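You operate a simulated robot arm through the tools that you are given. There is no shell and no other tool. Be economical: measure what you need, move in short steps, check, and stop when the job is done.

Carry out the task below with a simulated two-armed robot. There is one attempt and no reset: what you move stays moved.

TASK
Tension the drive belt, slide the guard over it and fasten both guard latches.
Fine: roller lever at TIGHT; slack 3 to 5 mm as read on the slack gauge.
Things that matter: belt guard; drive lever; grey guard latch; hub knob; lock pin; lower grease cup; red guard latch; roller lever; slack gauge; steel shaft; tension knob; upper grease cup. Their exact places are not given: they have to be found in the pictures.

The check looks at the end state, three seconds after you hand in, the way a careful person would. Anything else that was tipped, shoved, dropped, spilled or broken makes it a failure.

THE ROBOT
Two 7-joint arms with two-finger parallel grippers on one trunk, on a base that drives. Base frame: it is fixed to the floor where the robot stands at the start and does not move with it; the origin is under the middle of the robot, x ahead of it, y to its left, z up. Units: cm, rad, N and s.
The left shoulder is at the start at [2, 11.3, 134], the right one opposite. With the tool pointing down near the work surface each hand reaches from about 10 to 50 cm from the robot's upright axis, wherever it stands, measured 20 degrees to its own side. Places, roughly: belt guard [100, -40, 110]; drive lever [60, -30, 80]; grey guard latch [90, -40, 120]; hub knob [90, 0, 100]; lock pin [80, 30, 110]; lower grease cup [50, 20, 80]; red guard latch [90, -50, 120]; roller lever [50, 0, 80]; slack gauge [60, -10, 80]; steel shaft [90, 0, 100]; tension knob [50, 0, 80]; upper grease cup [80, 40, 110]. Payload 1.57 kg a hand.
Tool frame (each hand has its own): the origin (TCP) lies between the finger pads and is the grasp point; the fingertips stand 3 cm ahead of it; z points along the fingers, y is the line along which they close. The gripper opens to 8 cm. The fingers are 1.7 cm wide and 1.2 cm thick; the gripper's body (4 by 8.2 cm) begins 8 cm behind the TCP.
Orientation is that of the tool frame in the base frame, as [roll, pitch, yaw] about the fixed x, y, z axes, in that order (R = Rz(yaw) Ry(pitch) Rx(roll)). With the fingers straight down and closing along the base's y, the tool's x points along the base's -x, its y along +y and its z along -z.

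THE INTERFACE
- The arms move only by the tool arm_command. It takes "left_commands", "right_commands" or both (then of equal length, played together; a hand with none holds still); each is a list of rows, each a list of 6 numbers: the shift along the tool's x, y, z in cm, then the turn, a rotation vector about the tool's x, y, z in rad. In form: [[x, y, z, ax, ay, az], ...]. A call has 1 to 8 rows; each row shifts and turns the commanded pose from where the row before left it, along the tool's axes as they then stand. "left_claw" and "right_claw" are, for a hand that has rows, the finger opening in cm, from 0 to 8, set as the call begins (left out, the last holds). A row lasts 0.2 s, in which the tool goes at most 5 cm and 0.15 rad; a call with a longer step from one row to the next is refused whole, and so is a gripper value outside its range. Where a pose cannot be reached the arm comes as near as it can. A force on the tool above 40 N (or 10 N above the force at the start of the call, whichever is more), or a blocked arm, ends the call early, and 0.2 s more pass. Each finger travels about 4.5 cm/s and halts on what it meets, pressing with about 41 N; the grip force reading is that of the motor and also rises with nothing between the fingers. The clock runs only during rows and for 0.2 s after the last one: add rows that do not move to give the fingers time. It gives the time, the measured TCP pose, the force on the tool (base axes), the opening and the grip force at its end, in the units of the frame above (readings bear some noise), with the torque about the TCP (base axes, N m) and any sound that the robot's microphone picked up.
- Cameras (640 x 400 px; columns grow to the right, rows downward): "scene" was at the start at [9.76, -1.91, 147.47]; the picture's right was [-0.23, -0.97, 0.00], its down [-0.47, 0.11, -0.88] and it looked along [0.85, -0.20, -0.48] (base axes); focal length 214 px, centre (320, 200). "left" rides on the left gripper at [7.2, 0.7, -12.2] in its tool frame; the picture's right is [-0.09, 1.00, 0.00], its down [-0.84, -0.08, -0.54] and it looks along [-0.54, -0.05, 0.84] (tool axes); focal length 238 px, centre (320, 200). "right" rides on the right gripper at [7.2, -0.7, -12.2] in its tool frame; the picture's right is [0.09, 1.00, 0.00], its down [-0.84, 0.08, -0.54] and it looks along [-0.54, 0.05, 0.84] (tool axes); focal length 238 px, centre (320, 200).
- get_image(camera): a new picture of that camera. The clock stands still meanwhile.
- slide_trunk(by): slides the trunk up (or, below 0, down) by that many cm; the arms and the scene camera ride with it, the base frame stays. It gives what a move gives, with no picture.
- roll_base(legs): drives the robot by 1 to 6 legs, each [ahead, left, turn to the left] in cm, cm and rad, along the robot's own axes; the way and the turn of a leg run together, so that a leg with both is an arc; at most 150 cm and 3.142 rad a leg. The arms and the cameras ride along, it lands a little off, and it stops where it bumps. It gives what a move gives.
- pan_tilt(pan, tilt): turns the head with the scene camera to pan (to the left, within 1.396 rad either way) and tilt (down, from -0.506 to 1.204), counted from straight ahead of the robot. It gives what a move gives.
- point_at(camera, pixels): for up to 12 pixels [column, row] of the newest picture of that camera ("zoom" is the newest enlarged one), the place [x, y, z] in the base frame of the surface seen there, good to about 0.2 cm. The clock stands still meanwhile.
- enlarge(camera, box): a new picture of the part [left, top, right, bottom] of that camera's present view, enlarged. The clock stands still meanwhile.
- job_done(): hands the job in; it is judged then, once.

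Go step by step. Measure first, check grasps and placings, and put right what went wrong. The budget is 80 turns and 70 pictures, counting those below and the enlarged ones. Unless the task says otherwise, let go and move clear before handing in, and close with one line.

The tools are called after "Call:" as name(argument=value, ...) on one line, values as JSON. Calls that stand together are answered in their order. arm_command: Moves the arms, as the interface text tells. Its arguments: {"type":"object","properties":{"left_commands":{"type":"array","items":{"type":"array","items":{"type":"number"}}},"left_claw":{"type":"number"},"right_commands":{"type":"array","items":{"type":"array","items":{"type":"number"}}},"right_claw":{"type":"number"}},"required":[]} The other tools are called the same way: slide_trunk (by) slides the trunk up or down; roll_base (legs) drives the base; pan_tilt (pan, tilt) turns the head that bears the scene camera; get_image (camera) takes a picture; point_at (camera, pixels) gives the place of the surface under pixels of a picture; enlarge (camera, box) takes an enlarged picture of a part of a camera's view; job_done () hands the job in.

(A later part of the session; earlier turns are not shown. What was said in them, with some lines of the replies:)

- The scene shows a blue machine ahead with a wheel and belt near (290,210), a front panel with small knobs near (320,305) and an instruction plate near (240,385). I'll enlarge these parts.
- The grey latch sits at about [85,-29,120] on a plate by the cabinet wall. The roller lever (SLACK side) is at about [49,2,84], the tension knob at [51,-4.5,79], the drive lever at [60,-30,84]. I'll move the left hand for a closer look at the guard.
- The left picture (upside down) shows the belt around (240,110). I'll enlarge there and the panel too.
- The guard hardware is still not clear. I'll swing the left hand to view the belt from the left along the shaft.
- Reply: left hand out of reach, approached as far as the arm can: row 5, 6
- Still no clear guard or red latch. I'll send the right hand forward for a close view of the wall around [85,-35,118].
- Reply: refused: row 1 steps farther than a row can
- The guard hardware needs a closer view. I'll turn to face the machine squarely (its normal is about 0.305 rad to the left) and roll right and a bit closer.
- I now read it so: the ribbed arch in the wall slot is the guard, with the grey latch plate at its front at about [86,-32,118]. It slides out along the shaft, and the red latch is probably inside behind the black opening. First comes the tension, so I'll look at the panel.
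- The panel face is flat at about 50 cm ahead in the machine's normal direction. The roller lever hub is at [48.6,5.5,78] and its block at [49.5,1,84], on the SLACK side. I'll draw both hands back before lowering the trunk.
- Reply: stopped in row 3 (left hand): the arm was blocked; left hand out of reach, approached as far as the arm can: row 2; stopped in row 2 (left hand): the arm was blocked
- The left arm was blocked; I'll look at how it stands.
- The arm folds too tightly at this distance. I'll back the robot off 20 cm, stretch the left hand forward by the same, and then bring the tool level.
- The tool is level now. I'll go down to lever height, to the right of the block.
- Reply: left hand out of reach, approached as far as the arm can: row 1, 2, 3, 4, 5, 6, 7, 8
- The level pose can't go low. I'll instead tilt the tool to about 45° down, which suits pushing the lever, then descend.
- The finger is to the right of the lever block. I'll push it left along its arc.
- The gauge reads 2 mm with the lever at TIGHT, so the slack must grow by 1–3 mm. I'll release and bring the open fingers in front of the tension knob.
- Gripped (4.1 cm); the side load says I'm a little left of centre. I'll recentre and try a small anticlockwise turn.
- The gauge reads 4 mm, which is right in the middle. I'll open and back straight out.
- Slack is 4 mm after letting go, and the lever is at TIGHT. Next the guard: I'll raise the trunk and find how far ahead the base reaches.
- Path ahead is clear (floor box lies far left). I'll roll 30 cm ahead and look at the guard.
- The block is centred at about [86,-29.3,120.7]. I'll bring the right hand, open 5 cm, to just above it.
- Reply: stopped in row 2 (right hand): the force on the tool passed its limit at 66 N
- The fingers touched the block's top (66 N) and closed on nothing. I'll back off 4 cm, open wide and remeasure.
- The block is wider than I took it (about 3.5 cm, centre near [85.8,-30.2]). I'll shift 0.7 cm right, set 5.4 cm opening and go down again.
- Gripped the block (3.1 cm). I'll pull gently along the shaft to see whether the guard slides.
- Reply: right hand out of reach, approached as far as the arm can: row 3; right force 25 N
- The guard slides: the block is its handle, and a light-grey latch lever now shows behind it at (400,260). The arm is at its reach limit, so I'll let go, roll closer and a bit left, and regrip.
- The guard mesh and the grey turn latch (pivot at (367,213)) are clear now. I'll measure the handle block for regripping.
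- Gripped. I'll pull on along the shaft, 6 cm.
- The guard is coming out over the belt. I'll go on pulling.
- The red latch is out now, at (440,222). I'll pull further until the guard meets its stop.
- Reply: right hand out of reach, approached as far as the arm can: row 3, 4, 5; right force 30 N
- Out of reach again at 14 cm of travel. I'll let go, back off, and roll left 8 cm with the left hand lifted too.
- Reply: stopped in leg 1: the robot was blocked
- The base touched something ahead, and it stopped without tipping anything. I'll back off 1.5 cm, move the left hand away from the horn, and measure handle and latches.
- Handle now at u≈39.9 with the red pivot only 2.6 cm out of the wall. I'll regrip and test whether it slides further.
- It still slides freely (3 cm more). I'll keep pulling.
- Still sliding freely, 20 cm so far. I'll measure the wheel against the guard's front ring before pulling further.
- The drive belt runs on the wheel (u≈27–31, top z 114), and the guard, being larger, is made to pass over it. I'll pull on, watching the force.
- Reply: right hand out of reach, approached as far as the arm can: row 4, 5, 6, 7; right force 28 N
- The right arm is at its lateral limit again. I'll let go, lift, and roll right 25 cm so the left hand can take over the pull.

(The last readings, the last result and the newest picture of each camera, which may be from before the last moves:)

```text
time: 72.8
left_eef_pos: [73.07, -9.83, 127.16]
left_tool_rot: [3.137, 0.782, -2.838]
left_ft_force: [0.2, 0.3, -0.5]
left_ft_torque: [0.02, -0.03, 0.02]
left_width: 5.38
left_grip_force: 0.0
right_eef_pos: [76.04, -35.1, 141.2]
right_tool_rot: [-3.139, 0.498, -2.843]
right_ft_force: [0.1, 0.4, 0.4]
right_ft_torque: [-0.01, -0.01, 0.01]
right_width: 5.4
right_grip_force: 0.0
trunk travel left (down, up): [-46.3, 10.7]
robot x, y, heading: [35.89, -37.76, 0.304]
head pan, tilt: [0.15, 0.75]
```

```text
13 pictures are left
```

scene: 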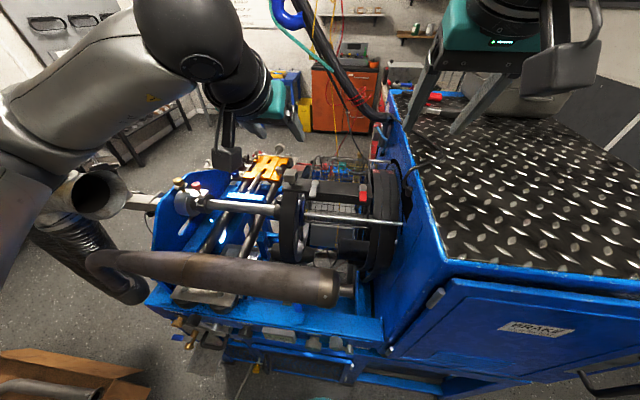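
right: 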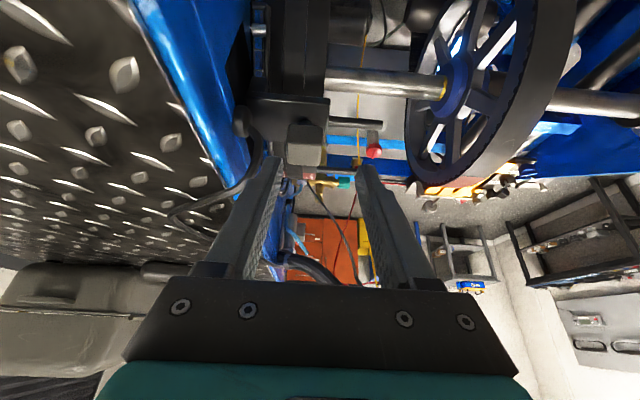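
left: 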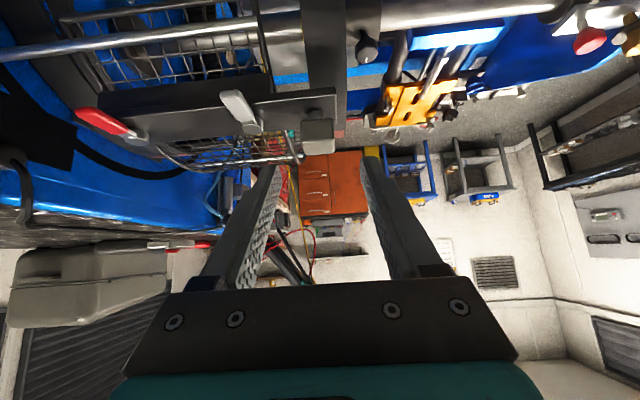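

The block (317,135) is centred between the left fingers. Advancing and closing.

Call:
arm_command(left_commands=[[0, 0, 2.5, 0, 0, 0], [0, 0, 2.5, 0, 0, 0], [0, 0, 2, 0, 0, 0], [0, 0, 0.9, 0, 0, 0], [0, 0, 0, 0, 0, 0]])

Call:
arm_command(left_commands=[[0, 0, 0, 0, 0, 0], [0, 0, 0, 0, 0, 0], [0, 0, 0, 0, 0, 0], [0, 0, 0, 0, 0, 0]], left_claw=0)

Call:
arm_command(left_commands=[[0, 0.6, 0, 0, 0, 0], [0, 0.6, 0, 0, 0, 0], [0, 0.6, 0, 0, 0, 0], [0, 0.6, 0, 0, 0, 0], [0, 0.6, 0, 0, 0, 0], [0, 0, 0, 0, 0, 0]])

```text
time: 74.0
left_eef_pos: [78.52, -8.09, 121.63]
left_tool_rot: [3.138, 0.784, -2.838]
left_ft_force: [0.1, 0.1, 0.1]
left_ft_torque: [-0.05, 0.01, -0.04]
left_width: 5.41
left_grip_force: 0.2
right_eef_pos: [76.13, -35.12, 141.33]
right_tool_rot: [3.141, 0.5, -2.84]
right_ft_force: [0.3, -0.1, -0.2]
right_ft_torque: [0.03, -0.04, -0.02]
right_width: 5.42
right_grip_force: 0.1
trunk travel left (down, up): [-46.3, 10.7]
robot x, y, heading: [35.66, -37.62, 0.31]
head pan, tilt: [0.15, 0.75]
```

```text
time: 75.0
left_eef_pos: [78.46, -8.2, 121.64]
left_tool_rot: [3.138, 0.781, -2.839]
left_ft_force: [-0.6, -3.2, -1.5]
left_ft_torque: [0.16, -0.16, 0.68]
left_width: 3.06
left_grip_force: 37.7
right_eef_pos: [76.18, -35.17, 141.26]
right_tool_rot: [3.14, 0.498, -2.841]
right_ft_force: [-0.1, 0.4, -0.2]
right_ft_torque: [0.03, 0.02, -0.01]
right_width: 5.41
right_grip_force: 0.0
trunk travel left (down, up): [-46.3, 10.7]
robot x, y, heading: [35.56, -37.3, 0.301]
head pan, tilt: [0.15, 0.75]
```

```text
time: 76.4
left_eef_pos: [77.56, -5.35, 121.71]
left_tool_rot: [3.139, 0.783, -2.838]
left_ft_force: [-2.2, -1.9, 1.4]
left_ft_torque: [-0.21, 0.93, 1.0]
left_width: 3.04
left_grip_force: 40.1
right_eef_pos: [75.93, -35.14, 141.2]
right_tool_rot: [3.141, 0.498, -2.843]
right_ft_force: [0.4, 0.0, -0.1]
right_ft_torque: [0.02, -0.02, -0.02]
right_width: 5.38
right_grip_force: 0.0
trunk travel left (down, up): [-46.3, 10.7]
robot x, y, heading: [35.52, -37.12, 0.305]
head pan, tilt: [0.15, 0.75]
```

The slide goes on easily with the left hand (now u≈28). I'll pull 4 cm more and look.

Call:
arm_command(left_commands=[[0, 0.6, 0, 0, 0, 0], [0, 0.6, 0, 0, 0, 0], [0, 0.6, 0, 0, 0, 0], [0, 0.6, 0, 0, 0, 0], [0, 0.6, 0, 0, 0, 0], [0, 0.6, 0, 0, 0, 0], [0, 0.6, 0, 0, 0, 0], [0, 0, 0, 0, 0, 0]])

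Call:
enlarge(camera="scene", box=[240, 120, 420, 255])

```text
time: 78.2
left_eef_pos: [76.4, -1.33, 121.63]
left_tool_rot: [3.138, 0.781, -2.837]
left_ft_force: [-1.8, -1.4, -3.5]
left_ft_torque: [0.49, -0.41, 0.9]
left_width: 3.02
left_grip_force: 39.0
right_eef_pos: [76.09, -35.22, 141.3]
right_tool_rot: [-3.141, 0.5, -2.84]
right_ft_force: [-0.2, 0.4, 0.8]
right_ft_torque: [0.02, 0.01, 0.0]
right_width: 5.39
right_grip_force: 0.0
trunk travel left (down, up): [-46.3, 10.7]
robot x, y, heading: [35.53, -37.61, 0.305]
head pan, tilt: [0.15, 0.75]
```

```text
2.96 times, centred on (330, 188) of scene
```

zoom: 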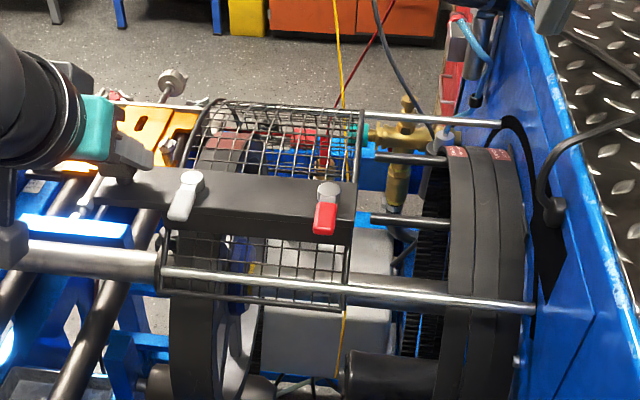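

The guard's mesh now reaches over the wheel. I'll pull until the stop.

Call:
arm_command(left_commands=[[0, 0.5, 0, 0, 0, 0], [0, 0.5, 0, 0, 0, 0], [0, 0.5, 0, 0, 0, 0], [0, 0.5, 0, 0, 0, 0], [0, 0.5, 0, 0, 0, 0], [0, 0.5, 0, 0, 0, 0], [0, 0.5, 0, 0, 0, 0], [0, 0, 0, 0, 0, 0]])

```text
time: 80.0
left_eef_pos: [75.02, 2.07, 121.7]
left_tool_rot: [3.137, 0.782, -2.837]
left_ft_force: [-2.5, -1.5, -4.3]
left_ft_torque: [-0.23, 0.91, 0.92]
left_width: 3.04
left_grip_force: 39.9
right_eef_pos: [76.07, -35.13, 141.31]
right_tool_rot: [-3.141, 0.499, -2.838]
right_ft_force: [-0.6, -0.1, -0.8]
right_ft_torque: [0.01, 0.0, -0.04]
right_width: 5.42
right_grip_force: 0.1
trunk travel left (down, up): [-46.3, 10.7]
robot x, y, heading: [35.68, -37.5, 0.307]
head pan, tilt: [0.15, 0.75]
```

Call:
arm_command(left_commands=[[0, 0.5, 0, 0, 0, 0], [0, 0.5, 0, 0, 0, 0], [0, 0.5, 0, 0, 0, 0], [0, 0.5, 0, 0, 0, 0], [0, 0.5, 0, 0, 0, 0], [0, 0.5, 0, 0, 0, 0], [0, 0, 0, 0, 0, 0]])

Call:
enlarge(camera="scene", box=[230, 120, 410, 255])

```text
time: 81.6
left_eef_pos: [74.17, 4.84, 121.69]
left_tool_rot: [3.138, 0.783, -2.836]
left_ft_force: [-9.0, -3.1, -2.9]
left_ft_torque: [-0.14, 0.77, 1.15]
left_width: 3.03
left_grip_force: 39.4
right_eef_pos: [76.01, -35.21, 141.23]
right_tool_rot: [3.141, 0.5, -2.839]
right_ft_force: [0.4, -0.4, -0.1]
right_ft_torque: [-0.01, 0.0, 0.0]
right_width: 5.37
right_grip_force: 0.1
trunk travel left (down, up): [-46.3, 10.7]
robot x, y, heading: [35.76, -37.39, 0.306]
head pan, tilt: [0.15, 0.75]
```

```text
2.96 times, centred on (320, 188) of scene
```

zoom: 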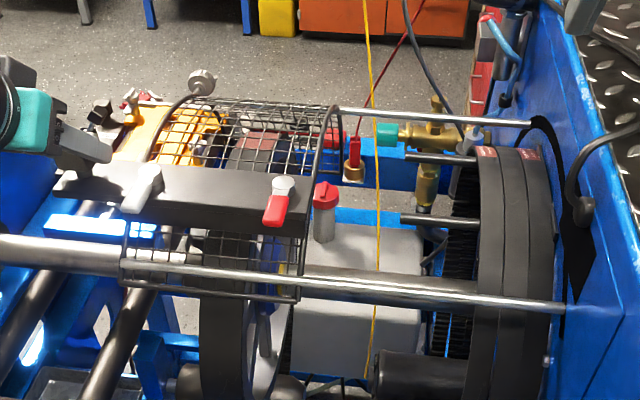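

The mesh is now centred over the wheel (ring 21–37, wheel 27–31). I'll test for the stop gently.

Call:
arm_command(left_commands=[[0, 0.4, 0, 0, 0, 0], [0, 0.4, 0, 0, 0, 0], [0, 0.4, 0, 0, 0, 0], [0, 0, 0, 0, 0, 0]])

```text
time: 82.6
left_eef_pos: [73.79, 5.96, 121.63]
left_tool_rot: [3.137, 0.782, -2.837]
left_ft_force: [-8.9, -4.9, -9.3]
left_ft_torque: [0.33, -0.21, 1.05]
left_width: 3.07
left_grip_force: 39.9
right_eef_pos: [75.99, -35.2, 141.12]
right_tool_rot: [3.141, 0.499, -2.842]
right_ft_force: [0.2, 0.7, -0.1]
right_ft_torque: [-0.01, 0.02, 0.03]
right_width: 5.4
right_grip_force: 0.0
trunk travel left (down, up): [-46.3, 10.7]
robot x, y, heading: [35.92, -37.52, 0.302]
head pan, tilt: [0.15, 0.75]
```

Call:
arm_command(left_commands=[[0, 0.4, 0, 0, 0, 0], [0, 0.4, 0, 0, 0, 0], [0, 0.4, 0, 0, 0, 0], [0, 0.4, 0, 0, 0, 0], [0, 0.4, 0, 0, 0, 0], [0, 0, 0, 0, 0, 0]])

Call:
enlarge(camera="scene", box=[210, 120, 390, 255])

Call:
point_at(camera="zoom", pixels=[[325, 190], [320, 225], [185, 185], [175, 215], [350, 290], [150, 270], [285, 150], [80, 265], [240, 335], [330, 300]])

```text
time: 84.0
left_eef_pos: [73.15, 7.99, 121.64]
left_tool_rot: [3.138, 0.782, -2.838]
left_ft_force: [-11.1, -5.7, -7.0]
left_ft_torque: [-0.19, 0.76, 1.0]
left_width: 3.04
left_grip_force: 39.1
right_eef_pos: [75.96, -35.15, 141.29]
right_tool_rot: [-3.141, 0.499, -2.838]
right_ft_force: [0.0, 0.4, -0.3]
right_ft_torque: [0.0, -0.01, 0.02]
right_width: 5.39
right_grip_force: 0.0
trunk travel left (down, up): [-46.3, 10.7]
robot x, y, heading: [35.49, -37.53, 0.306]
head pan, tilt: [0.15, 0.75]
```

```text
2.96 times, centred on (300, 188) of scene
```

zoom: 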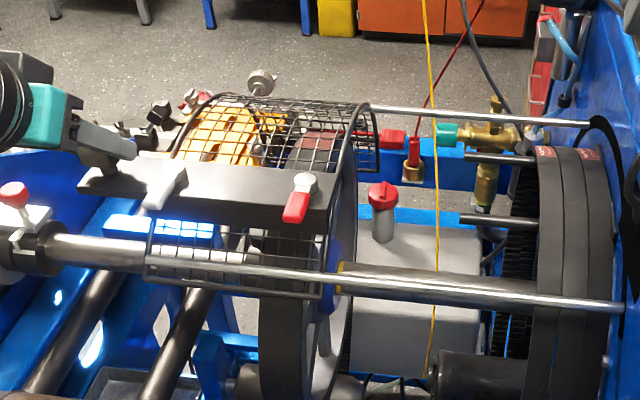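

```text
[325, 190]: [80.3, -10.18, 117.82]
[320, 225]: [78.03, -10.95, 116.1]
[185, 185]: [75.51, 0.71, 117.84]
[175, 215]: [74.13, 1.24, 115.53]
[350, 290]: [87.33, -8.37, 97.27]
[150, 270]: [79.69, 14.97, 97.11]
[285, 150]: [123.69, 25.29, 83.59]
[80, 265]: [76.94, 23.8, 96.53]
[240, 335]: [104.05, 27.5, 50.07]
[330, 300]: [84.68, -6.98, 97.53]
```

Call:
point_at(camera="zoom", pixels=[[120, 228], [205, 232], [300, 290], [150, 283], [345, 130], [260, 320], [305, 180], [298, 212], [165, 175], [375, 165], [10, 195], [140, 250]])

Call:
arm_command(left_commands=[[0, 0.3, 0, 0, 0, 0], [0, 0.3, 0, 0, 0, 0], [0, 0.3, 0, 0, 0, 0], [0, 0, 0, 0, 0, 0]])

```text
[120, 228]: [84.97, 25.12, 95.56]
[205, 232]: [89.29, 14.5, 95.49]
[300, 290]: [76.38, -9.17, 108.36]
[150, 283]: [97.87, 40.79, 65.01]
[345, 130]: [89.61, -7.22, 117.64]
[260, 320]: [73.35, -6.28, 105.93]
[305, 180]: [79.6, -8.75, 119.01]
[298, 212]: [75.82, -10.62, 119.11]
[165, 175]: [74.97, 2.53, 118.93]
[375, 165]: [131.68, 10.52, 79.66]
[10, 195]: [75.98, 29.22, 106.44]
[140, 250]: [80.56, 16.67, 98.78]
```

```text
time: 85.0
left_eef_pos: [73.05, 8.85, 121.65]
left_tool_rot: [3.14, 0.78, -2.837]
left_ft_force: [-9.4, -5.6, -8.6]
left_ft_torque: [0.03, 0.27, 0.96]
left_width: 3.04
left_grip_force: 39.3
right_eef_pos: [75.83, -35.12, 141.32]
right_tool_rot: [-3.141, 0.499, -2.838]
right_ft_force: [0.0, 0.6, 0.0]
right_ft_torque: [-0.03, 0.0, -0.01]
right_width: 5.39
right_grip_force: 0.1
trunk travel left (down, up): [-46.3, 10.7]
robot x, y, heading: [35.79, -37.64, 0.309]
head pan, tilt: [0.15, 0.75]
```

No stop even now, and the rear ring (u≈31) is about to uncover the wheel's belt. I'll measure ring and wheel closely before deciding.

Call:
enlarge(camera="scene", box=[240, 140, 350, 255])

```text
3.48 times, centred on (295, 198) of scene
```

zoom: 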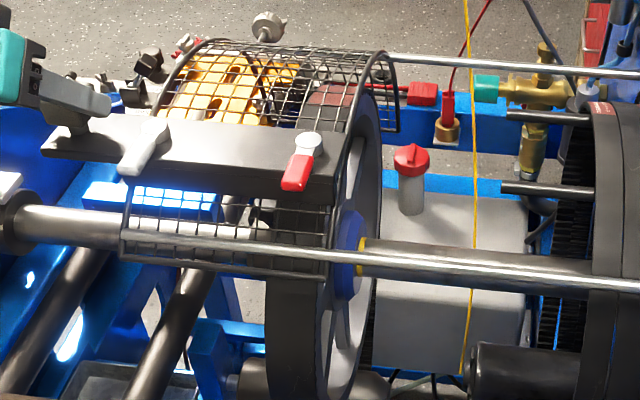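

Call:
point_at(camera="zoom", pixels=[[329, 265], [344, 140], [268, 300], [320, 300], [327, 330], [270, 330], [126, 250], [380, 100], [360, 70], [395, 110], [312, 90], [370, 88]])

```text
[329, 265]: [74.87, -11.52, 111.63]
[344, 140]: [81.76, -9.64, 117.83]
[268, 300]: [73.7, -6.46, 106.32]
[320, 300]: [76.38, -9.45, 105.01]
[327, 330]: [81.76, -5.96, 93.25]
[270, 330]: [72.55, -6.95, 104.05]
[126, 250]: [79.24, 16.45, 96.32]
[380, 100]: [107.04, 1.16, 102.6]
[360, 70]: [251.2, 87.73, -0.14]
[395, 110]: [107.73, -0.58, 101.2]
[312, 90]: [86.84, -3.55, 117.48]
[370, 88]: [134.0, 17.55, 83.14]
```

Rear ring sits at u≈33.3, wheel at 27.5–31.8: still covered. I'll try 1 cm more for a stop.

Call:
arm_command(left_commands=[[0.1, 0.3, 0, 0, 0, 0], [0.1, 0.3, 0, 0, 0, 0], [0, 0.3, 0, 0, 0, 0], [0, 0.3, 0, 0, 0, 0], [0, 0, 0, 0, 0, 0]])

```text
time: 86.2
left_eef_pos: [72.53, 9.7, 121.59]
left_tool_rot: [3.14, 0.787, -2.838]
left_ft_force: [-4.3, -4.3, 2.1]
left_ft_torque: [-0.3, 0.96, 1.02]
left_width: 3.05
left_grip_force: 39.6
right_eef_pos: [76.01, -35.21, 141.27]
right_tool_rot: [3.141, 0.499, -2.841]
right_ft_force: [0.9, -0.7, -0.5]
right_ft_torque: [-0.02, -0.01, 0.04]
right_width: 5.37
right_grip_force: 0.1
trunk travel left (down, up): [-46.3, 10.7]
robot x, y, heading: [35.64, -37.34, 0.303]
head pan, tilt: [0.15, 0.75]
```

Call:
arm_command(left_commands=[[0, 0.4, 0, 0, 0, 0], [0, 0.4, 0, 0, 0, 0], [0, 0.4, 0, 0, 0, 0], [0, 0.4, 0, 0, 0, 0], [0, 0, 0, 0, 0, 0]])

```text
time: 87.4
left_eef_pos: [72.61, 10.02, 121.75]
left_tool_rot: [-3.136, 0.784, -2.85]
left_ft_force: [8.2, -36.0, -7.9]
left_ft_torque: [0.67, -0.91, 0.68]
left_width: 3.13
left_grip_force: 39.6
right_eef_pos: [76.31, -35.7, 141.17]
right_tool_rot: [3.134, 0.499, -2.845]
right_ft_force: [1.1, 0.1, 0.0]
right_ft_torque: [0.01, 0.03, 0.0]
right_width: 5.41
right_grip_force: 0.0
trunk travel left (down, up): [-46.3, 10.7]
robot x, y, heading: [35.92, -37.19, 0.303]
head pan, tilt: [0.15, 0.75]
```

There's the stop: 36 N at u≈12, with the wheel still covered. I'll ease off, release the handle, back away and look at the latches.

Call:
arm_command(left_commands=[[0, -0.7, 0, 0, 0, 0], [0, -0.6, 0, 0, 0, 0], [0, 0, 0, 0, 0, 0]])

Call:
arm_command(left_commands=[[0, 0, 0, 0, 0, 0], [0, 0, 0, 0, 0, 0], [0, 0, 0, 0, 0, 0], [0, 0, -3, 0, 0, 0], [0, 0, -4, 0, 0, 0], [0, 0, 0, 0, 0, 0]], left_claw=5.4)

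Call:
enlarge(camera="scene", box=[220, 140, 348, 220])

Call:
point_at(camera="zoom", pixels=[[196, 170], [170, 225], [390, 170], [372, 230], [300, 190], [110, 180], [60, 185], [420, 190], [180, 205], [378, 215]])

```text
time: 88.2
left_eef_pos: [72.61, 9.95, 121.71]
left_tool_rot: [3.137, 0.781, -2.837]
left_ft_force: [5.1, -15.7, 1.0]
left_ft_torque: [-0.47, 0.94, 0.95]
left_width: 3.02
left_grip_force: 39.5
right_eef_pos: [76.16, -35.24, 141.16]
right_tool_rot: [3.139, 0.501, -2.841]
right_ft_force: [-0.4, -0.1, 0.4]
right_ft_torque: [0.0, 0.01, 0.01]
right_width: 5.43
right_grip_force: 0.1
trunk travel left (down, up): [-46.3, 10.7]
robot x, y, heading: [35.21, -37.55, 0.303]
head pan, tilt: [0.15, 0.75]
```

```text
time: 89.6
left_eef_pos: [67.89, 8.63, 126.56]
left_tool_rot: [3.139, 0.783, -2.837]
left_ft_force: [0.4, 0.2, -0.6]
left_ft_torque: [0.02, -0.02, -0.02]
left_width: 5.42
left_grip_force: 0.1
right_eef_pos: [76.07, -35.04, 141.14]
right_tool_rot: [3.141, 0.498, -2.843]
right_ft_force: [-0.7, 0.3, -1.0]
right_ft_torque: [0.01, -0.02, -0.04]
right_width: 5.41
right_grip_force: 0.0
trunk travel left (down, up): [-46.3, 10.7]
robot x, y, heading: [35.97, -37.56, 0.302]
head pan, tilt: [0.15, 0.75]
```

```text
5.00 times, centred on (284, 180) of scene
```

zoom: 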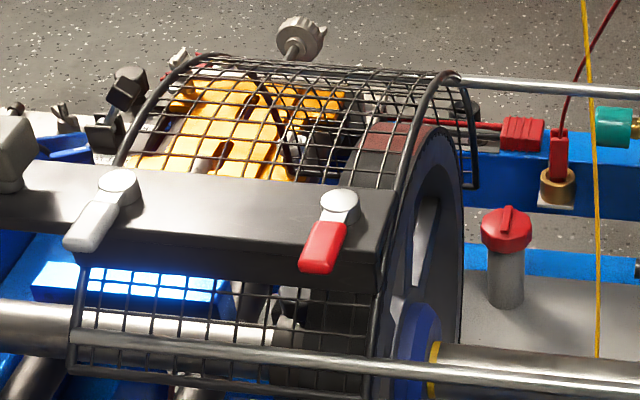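

```text
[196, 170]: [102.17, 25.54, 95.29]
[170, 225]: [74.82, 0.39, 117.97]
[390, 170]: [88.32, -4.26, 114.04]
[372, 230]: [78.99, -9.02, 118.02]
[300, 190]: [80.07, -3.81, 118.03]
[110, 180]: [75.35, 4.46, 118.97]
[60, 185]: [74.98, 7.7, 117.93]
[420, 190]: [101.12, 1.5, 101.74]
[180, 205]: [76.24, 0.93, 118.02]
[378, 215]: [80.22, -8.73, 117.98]
```

Both latch levers point straight toward me: grey pivot at u≈18.2, red at u≈29.6. I'll close the left fingers and try pushing the grey lever to the right from its left side.

Call:
arm_command(left_commands=[[0, -1.7, 0, 0, 0, 0], [0, -1.65, 0, 0, 0, 0], [0, 0, 0, 0, 0, 0], [0, 0, 0, 0, 0, 0], [1.86, 0, 2.14, 0, 0, 0], [1.86, 0, 2.14, 0, 0, 0], [0, 0, 0, 0, 0, 0]], left_claw=0)

Call:
arm_command(left_commands=[[0, -1.1, 0, 0, 0, 0], [0.14, -1.0, -0.14, 0, 0, 0], [0.14, -1.0, -0.14, 0, 0, 0], [0, 0, 0, 0, 0, 0]])

Call:
enlarge(camera="scene", box=[220, 140, 348, 220])

```text
time: 91.2
left_eef_pos: [69.21, 5.58, 120.86]
left_tool_rot: [3.139, 0.784, -2.838]
left_ft_force: [-0.4, 0.3, 0.0]
left_ft_torque: [-0.01, 0.02, -0.02]
left_width: 0.01
left_grip_force: 21.5
right_eef_pos: [75.9, -35.06, 141.19]
right_tool_rot: [3.141, 0.498, -2.841]
right_ft_force: [0.6, 0.3, -0.6]
right_ft_torque: [0.04, -0.04, 0.01]
right_width: 5.43
right_grip_force: 0.1
trunk travel left (down, up): [-46.3, 10.7]
robot x, y, heading: [35.6, -37.55, 0.309]
head pan, tilt: [0.15, 0.75]
```

```text
time: 92.2
left_eef_pos: [69.77, 2.45, 120.86]
left_tool_rot: [3.14, 0.782, -2.838]
left_ft_force: [0.5, 1.0, -0.2]
left_ft_torque: [0.01, -0.04, -0.01]
left_width: 0.0
left_grip_force: 21.1
right_eef_pos: [76.02, -35.05, 141.21]
right_tool_rot: [3.14, 0.499, -2.841]
right_ft_force: [-0.6, -0.1, 0.0]
right_ft_torque: [-0.03, 0.0, -0.01]
right_width: 5.42
right_grip_force: 0.0
trunk travel left (down, up): [-46.3, 10.7]
robot x, y, heading: [35.96, -37.52, 0.305]
head pan, tilt: [0.15, 0.75]
```

```text
5.00 times, centred on (284, 180) of scene
```

zoom: 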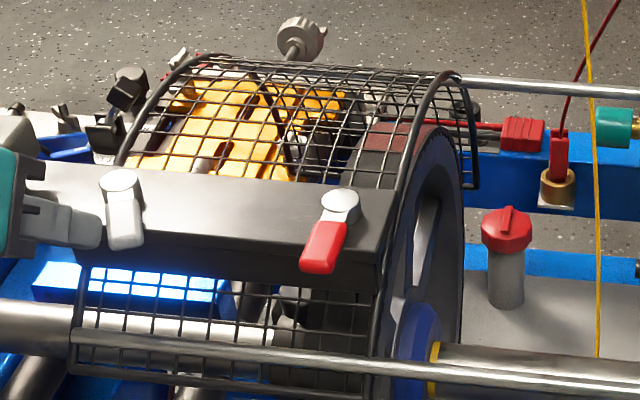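

The grey lever turns to the right freely. I'll follow its arc to about 90°.

Call:
arm_command(left_commands=[[-0.52, -1.92, 0.52, 0, 0, 0], [-0.64, -1.0, 0.64, 0, 0, 0], [-0.42, -0.36, 0.42, 0, 0, 0], [-0.42, -0.1, 0.42, 0, 0, 0], [0, 0, 0, 0, 0, 0]])

Call:
enlarge(camera="scene", box=[220, 140, 348, 220])

```text
time: 93.4
left_eef_pos: [73.4, 0.05, 120.76]
left_tool_rot: [3.139, 0.784, -2.838]
left_ft_force: [-0.3, -0.1, -0.3]
left_ft_torque: [0.03, -0.01, -0.01]
left_width: 0.01
left_grip_force: 21.6
right_eef_pos: [76.06, -35.13, 141.28]
right_tool_rot: [-3.141, 0.5, -2.839]
right_ft_force: [0.3, -0.1, -0.3]
right_ft_torque: [0.01, 0.0, -0.01]
right_width: 5.38
right_grip_force: 0.1
trunk travel left (down, up): [-46.3, 10.7]
robot x, y, heading: [35.95, -37.49, 0.303]
head pan, tilt: [0.15, 0.75]
```

```text
5.00 times, centred on (284, 180) of scene
```

zoom: 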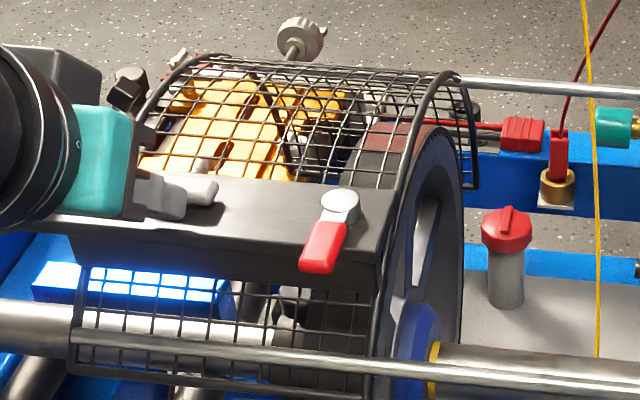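

The lever now points along the rail, tip at (210,190). I'll press a bit further inward to find its end stop.

Call:
arm_command(left_commands=[[-0.35, 0, 0.35, 0, 0, 0], [-0.35, 0.1, 0.35, 0, 0, 0], [-0.35, 0.15, 0.35, 0, 0, 0], [0, 0, 0, 0, 0, 0]])

```text
time: 94.2
left_eef_pos: [73.72, 0.12, 120.96]
left_tool_rot: [-3.14, 0.778, -2.839]
left_ft_force: [-25.4, -7.7, 13.2]
left_ft_torque: [-0.11, 0.15, 0.21]
left_width: 0.02
left_grip_force: 20.8
right_eef_pos: [75.43, -35.29, 141.38]
right_tool_rot: [3.14, 0.503, -2.841]
right_ft_force: [-0.8, 0.4, -0.8]
right_ft_torque: [-0.02, 0.0, -0.02]
right_width: 5.38
right_grip_force: 0.0
trunk travel left (down, up): [-46.3, 10.7]
robot x, y, heading: [35.56, -37.42, 0.302]
head pan, tilt: [0.15, 0.75]
stopped in row 3 (left hand): the force on the tool passed its limit at 44 N (the readings are from after the stop); the commanded pose is now the measured one
```

The grey latch is at its end stop (25 N). Now the red one the same way.

Call:
arm_command(left_commands=[[2.05, 0, -2.05, 0, 0, 0], [0, -2.4, 0, 0, 0, 0], [0, -2.4, 0, 0, 0, 0], [0, -1.5, 0, 0, 0, 0], [0, -1.6, 0, 0, 0, 0], [0, 0, 0, 0, 0, 0]])

Call:
enlarge(camera="scene", box=[220, 140, 348, 220])

```text
time: 95.5
left_eef_pos: [73.4, -7.23, 120.68]
left_tool_rot: [3.131, 0.776, -2.829]
left_ft_force: [-15.0, 23.1, 5.8]
left_ft_torque: [0.35, 0.06, 0.64]
left_width: 0.0
left_grip_force: 20.6
right_eef_pos: [75.66, -34.68, 141.4]
right_tool_rot: [-3.138, 0.499, -2.837]
right_ft_force: [-0.2, 0.8, 1.1]
right_ft_torque: [0.02, 0.0, 0.04]
right_width: 5.39
right_grip_force: 0.0
trunk travel left (down, up): [-46.3, 10.7]
robot x, y, heading: [35.65, -37.18, 0.31]
head pan, tilt: [0.15, 0.75]
```

```text
5.00 times, centred on (284, 180) of scene
```

zoom: 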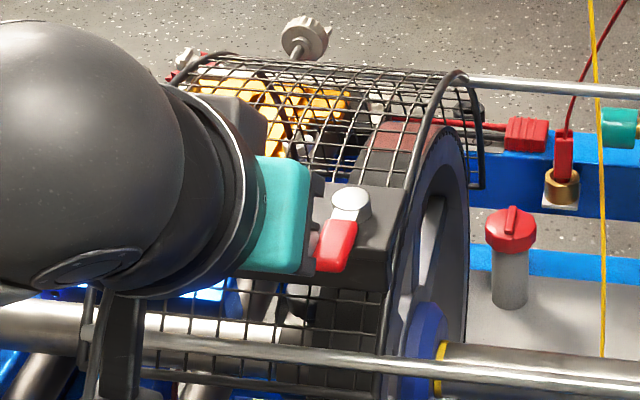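

Pushing right meets 23 N, so the red latch doesn't turn that way. I'll hop over and push it to the left from its right side.

Call:
arm_command(left_commands=[[0, 1.5, 0, 0, 0, 0], [-2.8, 0, -2.8, 0, 0, 0], [0, -3.4, 0, 0, 0, 0], [0, -3.4, 0, 0, 0, 0], [2.8, 0, 2.8, 0, 0, 0], [0, 0, 0, 0, 0, 0]])

Call:
arm_command(left_commands=[[0, 1.2, 0, 0, 0, 0], [0, 1.2, 0, 0, 0, 0], [0.28, 2.0, -0.28, 0, 0, 0], [0, 0, 0, 0, 0, 0]])

```text
time: 97.0
left_eef_pos: [75.51, -13.11, 120.79]
left_tool_rot: [-3.141, 0.777, -2.841]
left_ft_force: [0.2, -0.5, -0.6]
left_ft_torque: [0.02, 0.01, 0.01]
left_width: 0.0
left_grip_force: 20.9
right_eef_pos: [76.02, -35.17, 141.26]
right_tool_rot: [3.139, 0.499, -2.84]
right_ft_force: [-1.1, 0.4, 0.1]
right_ft_torque: [-0.01, -0.01, -0.01]
right_width: 5.4
right_grip_force: 0.0
trunk travel left (down, up): [-46.3, 10.7]
robot x, y, heading: [36.02, -37.08, 0.306]
head pan, tilt: [0.15, 0.75]
```

```text
time: 98.0
left_eef_pos: [73.8, -8.84, 120.61]
left_tool_rot: [3.141, 0.774, -2.837]
left_ft_force: [0.6, -0.6, 0.7]
left_ft_torque: [-0.03, -0.01, 0.0]
left_width: 0.01
left_grip_force: 21.2
right_eef_pos: [76.0, -35.13, 141.22]
right_tool_rot: [3.14, 0.5, -2.841]
right_ft_force: [0.0, -0.6, -0.5]
right_ft_torque: [0.0, 0.0, 0.01]
right_width: 5.4
right_grip_force: 0.0
trunk travel left (down, up): [-46.3, 10.7]
robot x, y, heading: [35.79, -36.97, 0.307]
head pan, tilt: [0.15, 0.75]
```

It moves left freely. Following the arc to its stop.

Call:
arm_command(left_commands=[[0.04, 0.9, -0.32, 0, 0, 0], [-0.35, 1.6, 0.35, 0, 0, 0], [-0.64, 1.0, 0.64, 0, 0, 0], [-0.42, 0.4, 0.42, 0, 0, 0], [-0.42, 0.1, 0.42, 0, 0, 0], [-0.35, 0, 0.35, 0, 0, 0], [-0.35, -0.1, 0.35, 0, 0, 0], [0, 0, 0, 0, 0, 0]])

```text
time: 99.8
left_eef_pos: [75.18, -4.38, 121.02]
left_tool_rot: [3.141, 0.775, -2.837]
left_ft_force: [-26.6, -4.0, 5.7]
left_ft_torque: [-0.03, 0.43, 0.18]
left_width: 0.0
left_grip_force: 21.4
right_eef_pos: [75.57, -35.08, 141.42]
right_tool_rot: [-3.14, 0.504, -2.841]
right_ft_force: [0.0, 0.0, -0.8]
right_ft_torque: [0.02, 0.02, 0.04]
right_width: 5.4
right_grip_force: 0.1
trunk travel left (down, up): [-46.3, 10.7]
robot x, y, heading: [35.45, -37.89, 0.303]
head pan, tilt: [0.15, 0.75]
```

The red latch pressed on its stop with 27 N. I'll back off and inspect.

Call:
arm_command(left_commands=[[2.1, 0, -2.1, 0, 0, 0], [0, 0, -4, 0, 0, 0], [0, 3, -3, 0, 0, 0], [0, 3, -3, 0, 0, 0], [0, 4, 0, 0, 0, 0], [0, 4, 0, 0, 0, 0]])

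Call:
enlarge(camera="scene", box=[210, 130, 370, 230])

Call:
point_at(camera="zoom", pixels=[[125, 165], [150, 170], [300, 180], [270, 180], [45, 160], [345, 200], [330, 200], [100, 150]])

```text
time: 101.2
left_eef_pos: [61.8, 5.99, 128.01]
left_tool_rot: [-3.14, 0.774, -2.839]
left_ft_force: [-0.3, 0.2, -0.2]
left_ft_torque: [-0.02, 0.01, 0.02]
left_width: 0.0
left_grip_force: 21.1
right_eef_pos: [75.98, -35.14, 141.33]
right_tool_rot: [3.141, 0.499, -2.84]
right_ft_force: [1.0, 0.4, 0.3]
right_ft_torque: [-0.03, -0.01, 0.01]
right_width: 5.42
right_grip_force: 0.1
trunk travel left (down, up): [-46.3, 10.7]
robot x, y, heading: [35.66, -37.16, 0.304]
head pan, tilt: [0.15, 0.75]
```

```text
4.00 times, centred on (290, 180) of scene
```

zoom: 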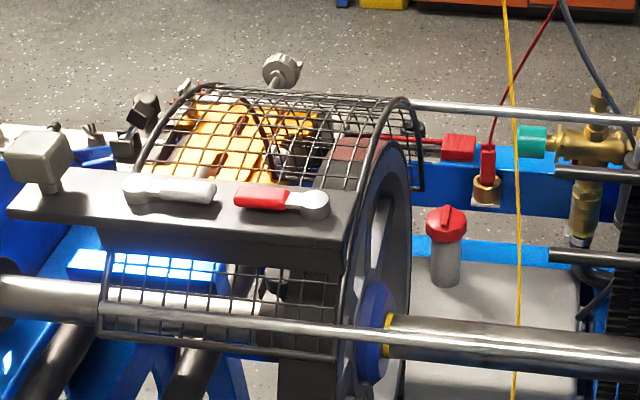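

```text
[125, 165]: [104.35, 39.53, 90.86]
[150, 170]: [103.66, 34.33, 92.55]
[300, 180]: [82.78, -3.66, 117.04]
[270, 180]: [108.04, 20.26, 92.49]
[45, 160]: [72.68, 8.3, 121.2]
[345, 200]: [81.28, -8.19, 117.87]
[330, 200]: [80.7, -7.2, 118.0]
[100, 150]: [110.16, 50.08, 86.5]
```

Both latches now lie along the rail. The handle reads u≈13, perhaps 1 cm back from the stop after my rightward push, so I'll regrip the handle and seat the guard.

Call:
arm_command(left_commands=[[-1.9, -0.15, 2.4, 0, 0, 0], [-1.9, -0.15, 2.4, 0, 0, 0], [0, 0, 0, 0, 0, 0], [0, 0, 0, 0, 0, 0]], left_claw=4.6)

Call:
enlarge(camera="left", box=[220, 60, 420, 200])

```text
time: 102.2
left_eef_pos: [67.92, 7.56, 127.26]
left_tool_rot: [3.141, 0.774, -2.837]
left_ft_force: [-0.9, -0.1, -0.5]
left_ft_torque: [0.01, 0.01, -0.01]
left_width: 4.59
left_grip_force: 0.1
right_eef_pos: [76.07, -35.07, 141.26]
right_tool_rot: [3.141, 0.499, -2.84]
right_ft_force: [-0.4, 0.0, -0.2]
right_ft_torque: [0.01, -0.01, 0.0]
right_width: 5.41
right_grip_force: 0.0
trunk travel left (down, up): [-46.3, 10.7]
robot x, y, heading: [35.85, -37.31, 0.309]
head pan, tilt: [0.15, 0.75]
```

```text
2.86 times, centred on (320, 130) of left
```

zoom: 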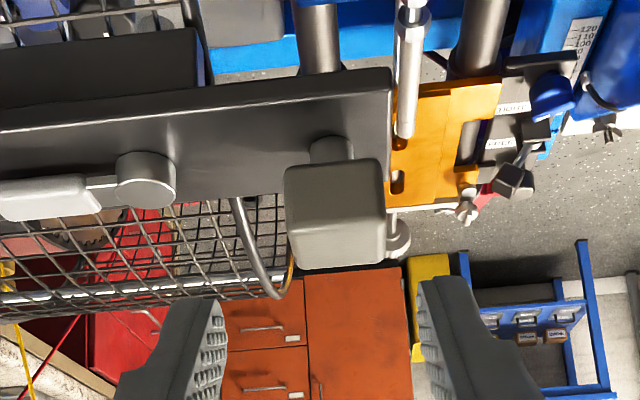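

Call:
arm_command(left_commands=[[0, 0.35, 2.5, 0, 0, 0], [0, 0, 2.5, 0, 0, 0], [0, 0, 2, 0, 0, 0], [0, 0, 0.9, 0, 0, 0], [0, 0, 0, 0, 0, 0]])

Call:
arm_command(left_commands=[[0, 0, 0, 0, 0, 0], [0, 0, 0, 0, 0, 0], [0, 0, 0, 0, 0, 0], [0, 0, 0, 0, 0, 0]], left_claw=0)

Call:
arm_command(left_commands=[[0, 0.3, 0, 0, 0, 0], [0, 0.3, 0, 0, 0, 0], [0, 0.3, 0, 0, 0, 0], [0, 0.3, 0, 0, 0, 0], [0, 0, 0, 0, 0, 0]])

```text
time: 103.3
left_eef_pos: [73.27, 9.68, 121.64]
left_tool_rot: [3.14, 0.775, -2.84]
left_ft_force: [-0.6, -0.1, 0.1]
left_ft_torque: [-0.01, 0.04, 0.0]
left_width: 4.6
left_grip_force: 0.0
right_eef_pos: [75.92, -35.07, 141.24]
right_tool_rot: [-3.14, 0.5, -2.84]
right_ft_force: [-0.6, -0.1, -0.7]
right_ft_torque: [0.04, 0.03, 0.0]
right_width: 5.4
right_grip_force: 0.1
trunk travel left (down, up): [-46.3, 10.7]
robot x, y, heading: [35.81, -37.3, 0.306]
head pan, tilt: [0.15, 0.75]
```

```text
time: 104.3
left_eef_pos: [73.16, 9.61, 121.56]
left_tool_rot: [3.139, 0.776, -2.837]
left_ft_force: [-0.2, 4.6, 0.0]
left_ft_torque: [0.57, -0.08, 1.15]
left_width: 3.05
left_grip_force: 39.2
right_eef_pos: [76.02, -34.96, 141.23]
right_tool_rot: [3.141, 0.498, -2.84]
right_ft_force: [-1.0, -0.3, 0.4]
right_ft_torque: [0.03, 0.0, 0.0]
right_width: 5.41
right_grip_force: 0.1
trunk travel left (down, up): [-46.3, 10.7]
robot x, y, heading: [35.7, -37.49, 0.306]
head pan, tilt: [0.15, 0.75]
```

```text
time: 105.5
left_eef_pos: [73.07, 9.74, 121.59]
left_tool_rot: [-3.135, 0.772, -2.845]
left_ft_force: [9.7, -30.2, -9.7]
left_ft_torque: [0.75, -0.93, 0.82]
left_width: 3.1
left_grip_force: 40.5
right_eef_pos: [76.22, -35.71, 141.18]
right_tool_rot: [3.136, 0.498, -2.842]
right_ft_force: [0.4, 0.7, 0.9]
right_ft_torque: [-0.03, 0.01, -0.02]
right_width: 5.38
right_grip_force: 0.0
trunk travel left (down, up): [-46.3, 10.7]
robot x, y, heading: [35.42, -37.19, 0.305]
head pan, tilt: [0.15, 0.75]
5 turns are left
```

The guard is fully seated: it holds at 30 N. I'll ease off, release and move clear.

Call:
arm_command(left_commands=[[0, -0.6, 0, 0, 0, 0], [0, -0.5, 0, 0, 0, 0], [0, 0, 0, 0, 0, 0]])

Call:
arm_command(left_commands=[[0, 0, 0, 0, 0, 0], [0, 0, 0, 0, 0, 0], [0, 0, -3, 0, 0, 0], [0, 0, -4, 0, 0, 0], [0, 0, -4, 0, 0, 0], [0, 0, -4, 0, 0, 0]], left_claw=4.6)

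Call:
get_image(camera="scene")

Call:
enlarge(camera="scene", box=[170, 290, 330, 390])

```text
time: 106.3
left_eef_pos: [73.17, 9.86, 121.52]
left_tool_rot: [3.138, 0.771, -2.837]
left_ft_force: [2.3, -8.5, -6.7]
left_ft_torque: [-0.07, 0.8, 1.07]
left_width: 3.07
left_grip_force: 40.2
right_eef_pos: [76.06, -35.08, 141.2]
right_tool_rot: [3.139, 0.497, -2.838]
right_ft_force: [-0.4, -0.1, 0.2]
right_ft_torque: [0.02, -0.01, -0.02]
right_width: 5.39
right_grip_force: 0.1
trunk travel left (down, up): [-46.3, 10.7]
robot x, y, heading: [35.7, -37.27, 0.307]
head pan, tilt: [0.15, 0.75]
```

```text
time: 107.8
left_eef_pos: [63.0, 6.4, 132.48]
left_tool_rot: [-3.14, 0.775, -2.838]
left_ft_force: [0.0, -0.1, -0.5]
left_ft_torque: [0.01, -0.02, -0.02]
left_width: 4.59
left_grip_force: 0.1
right_eef_pos: [75.9, -35.2, 141.08]
right_tool_rot: [3.139, 0.498, -2.839]
right_ft_force: [-1.0, -1.3, -0.4]
right_ft_torque: [-0.02, -0.01, 0.03]
right_width: 5.37
right_grip_force: 0.0
trunk travel left (down, up): [-46.3, 10.7]
robot x, y, heading: [35.61, -37.5, 0.311]
head pan, tilt: [0.15, 0.75]
```

```text
2 pictures are left
```

scene: 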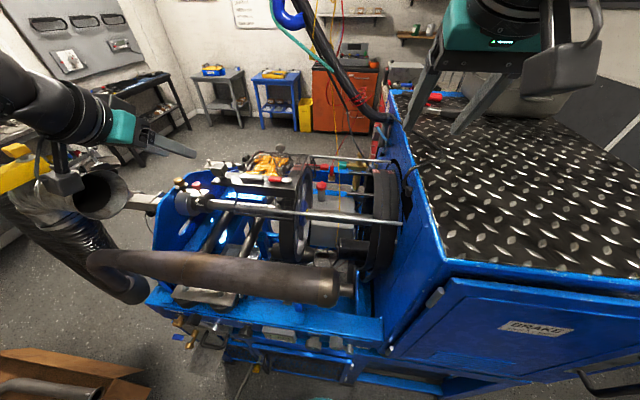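

```text
4.00 times, centred on (250, 340) of scene
4 turns are left
```

zoom: 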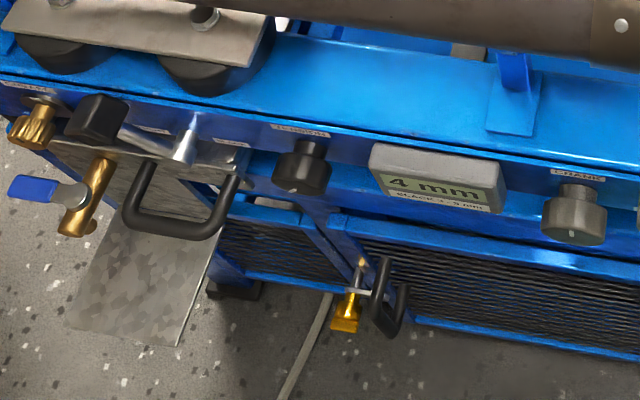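

The gauge still reads 4 mm with the lever at TIGHT. One last look at the latches.

Call:
enlarge(camera="scene", box=[210, 140, 338, 220])

```text
5.00 times, centred on (274, 180) of scene
3 turns are left
```

zoom: 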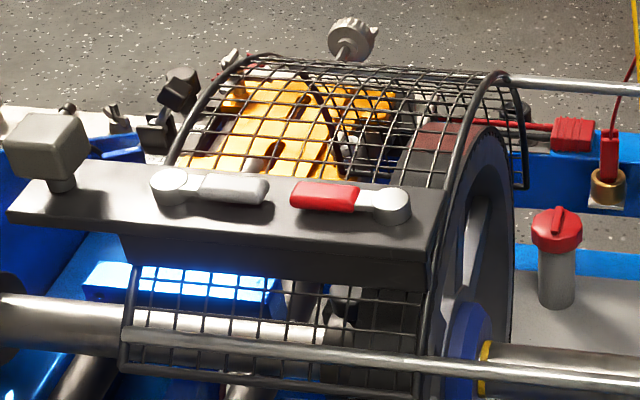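

Both latches lie along the rail at their stops, the guard covers the wheel and belt, and both hands are clear. Handing in.

Call:
job_done()

```text
The job is handed in.
```

I've handed the job in. The roller lever is at TIGHT and the slack gauge reads 4 mm. The guard is pulled out to its stop over the wheel and belt. Both guard latches are turned 90° to their stops. I took the belt on the wheel to be the drive belt and those end stops to be the fastened position; nothing on the machine confirmed either.
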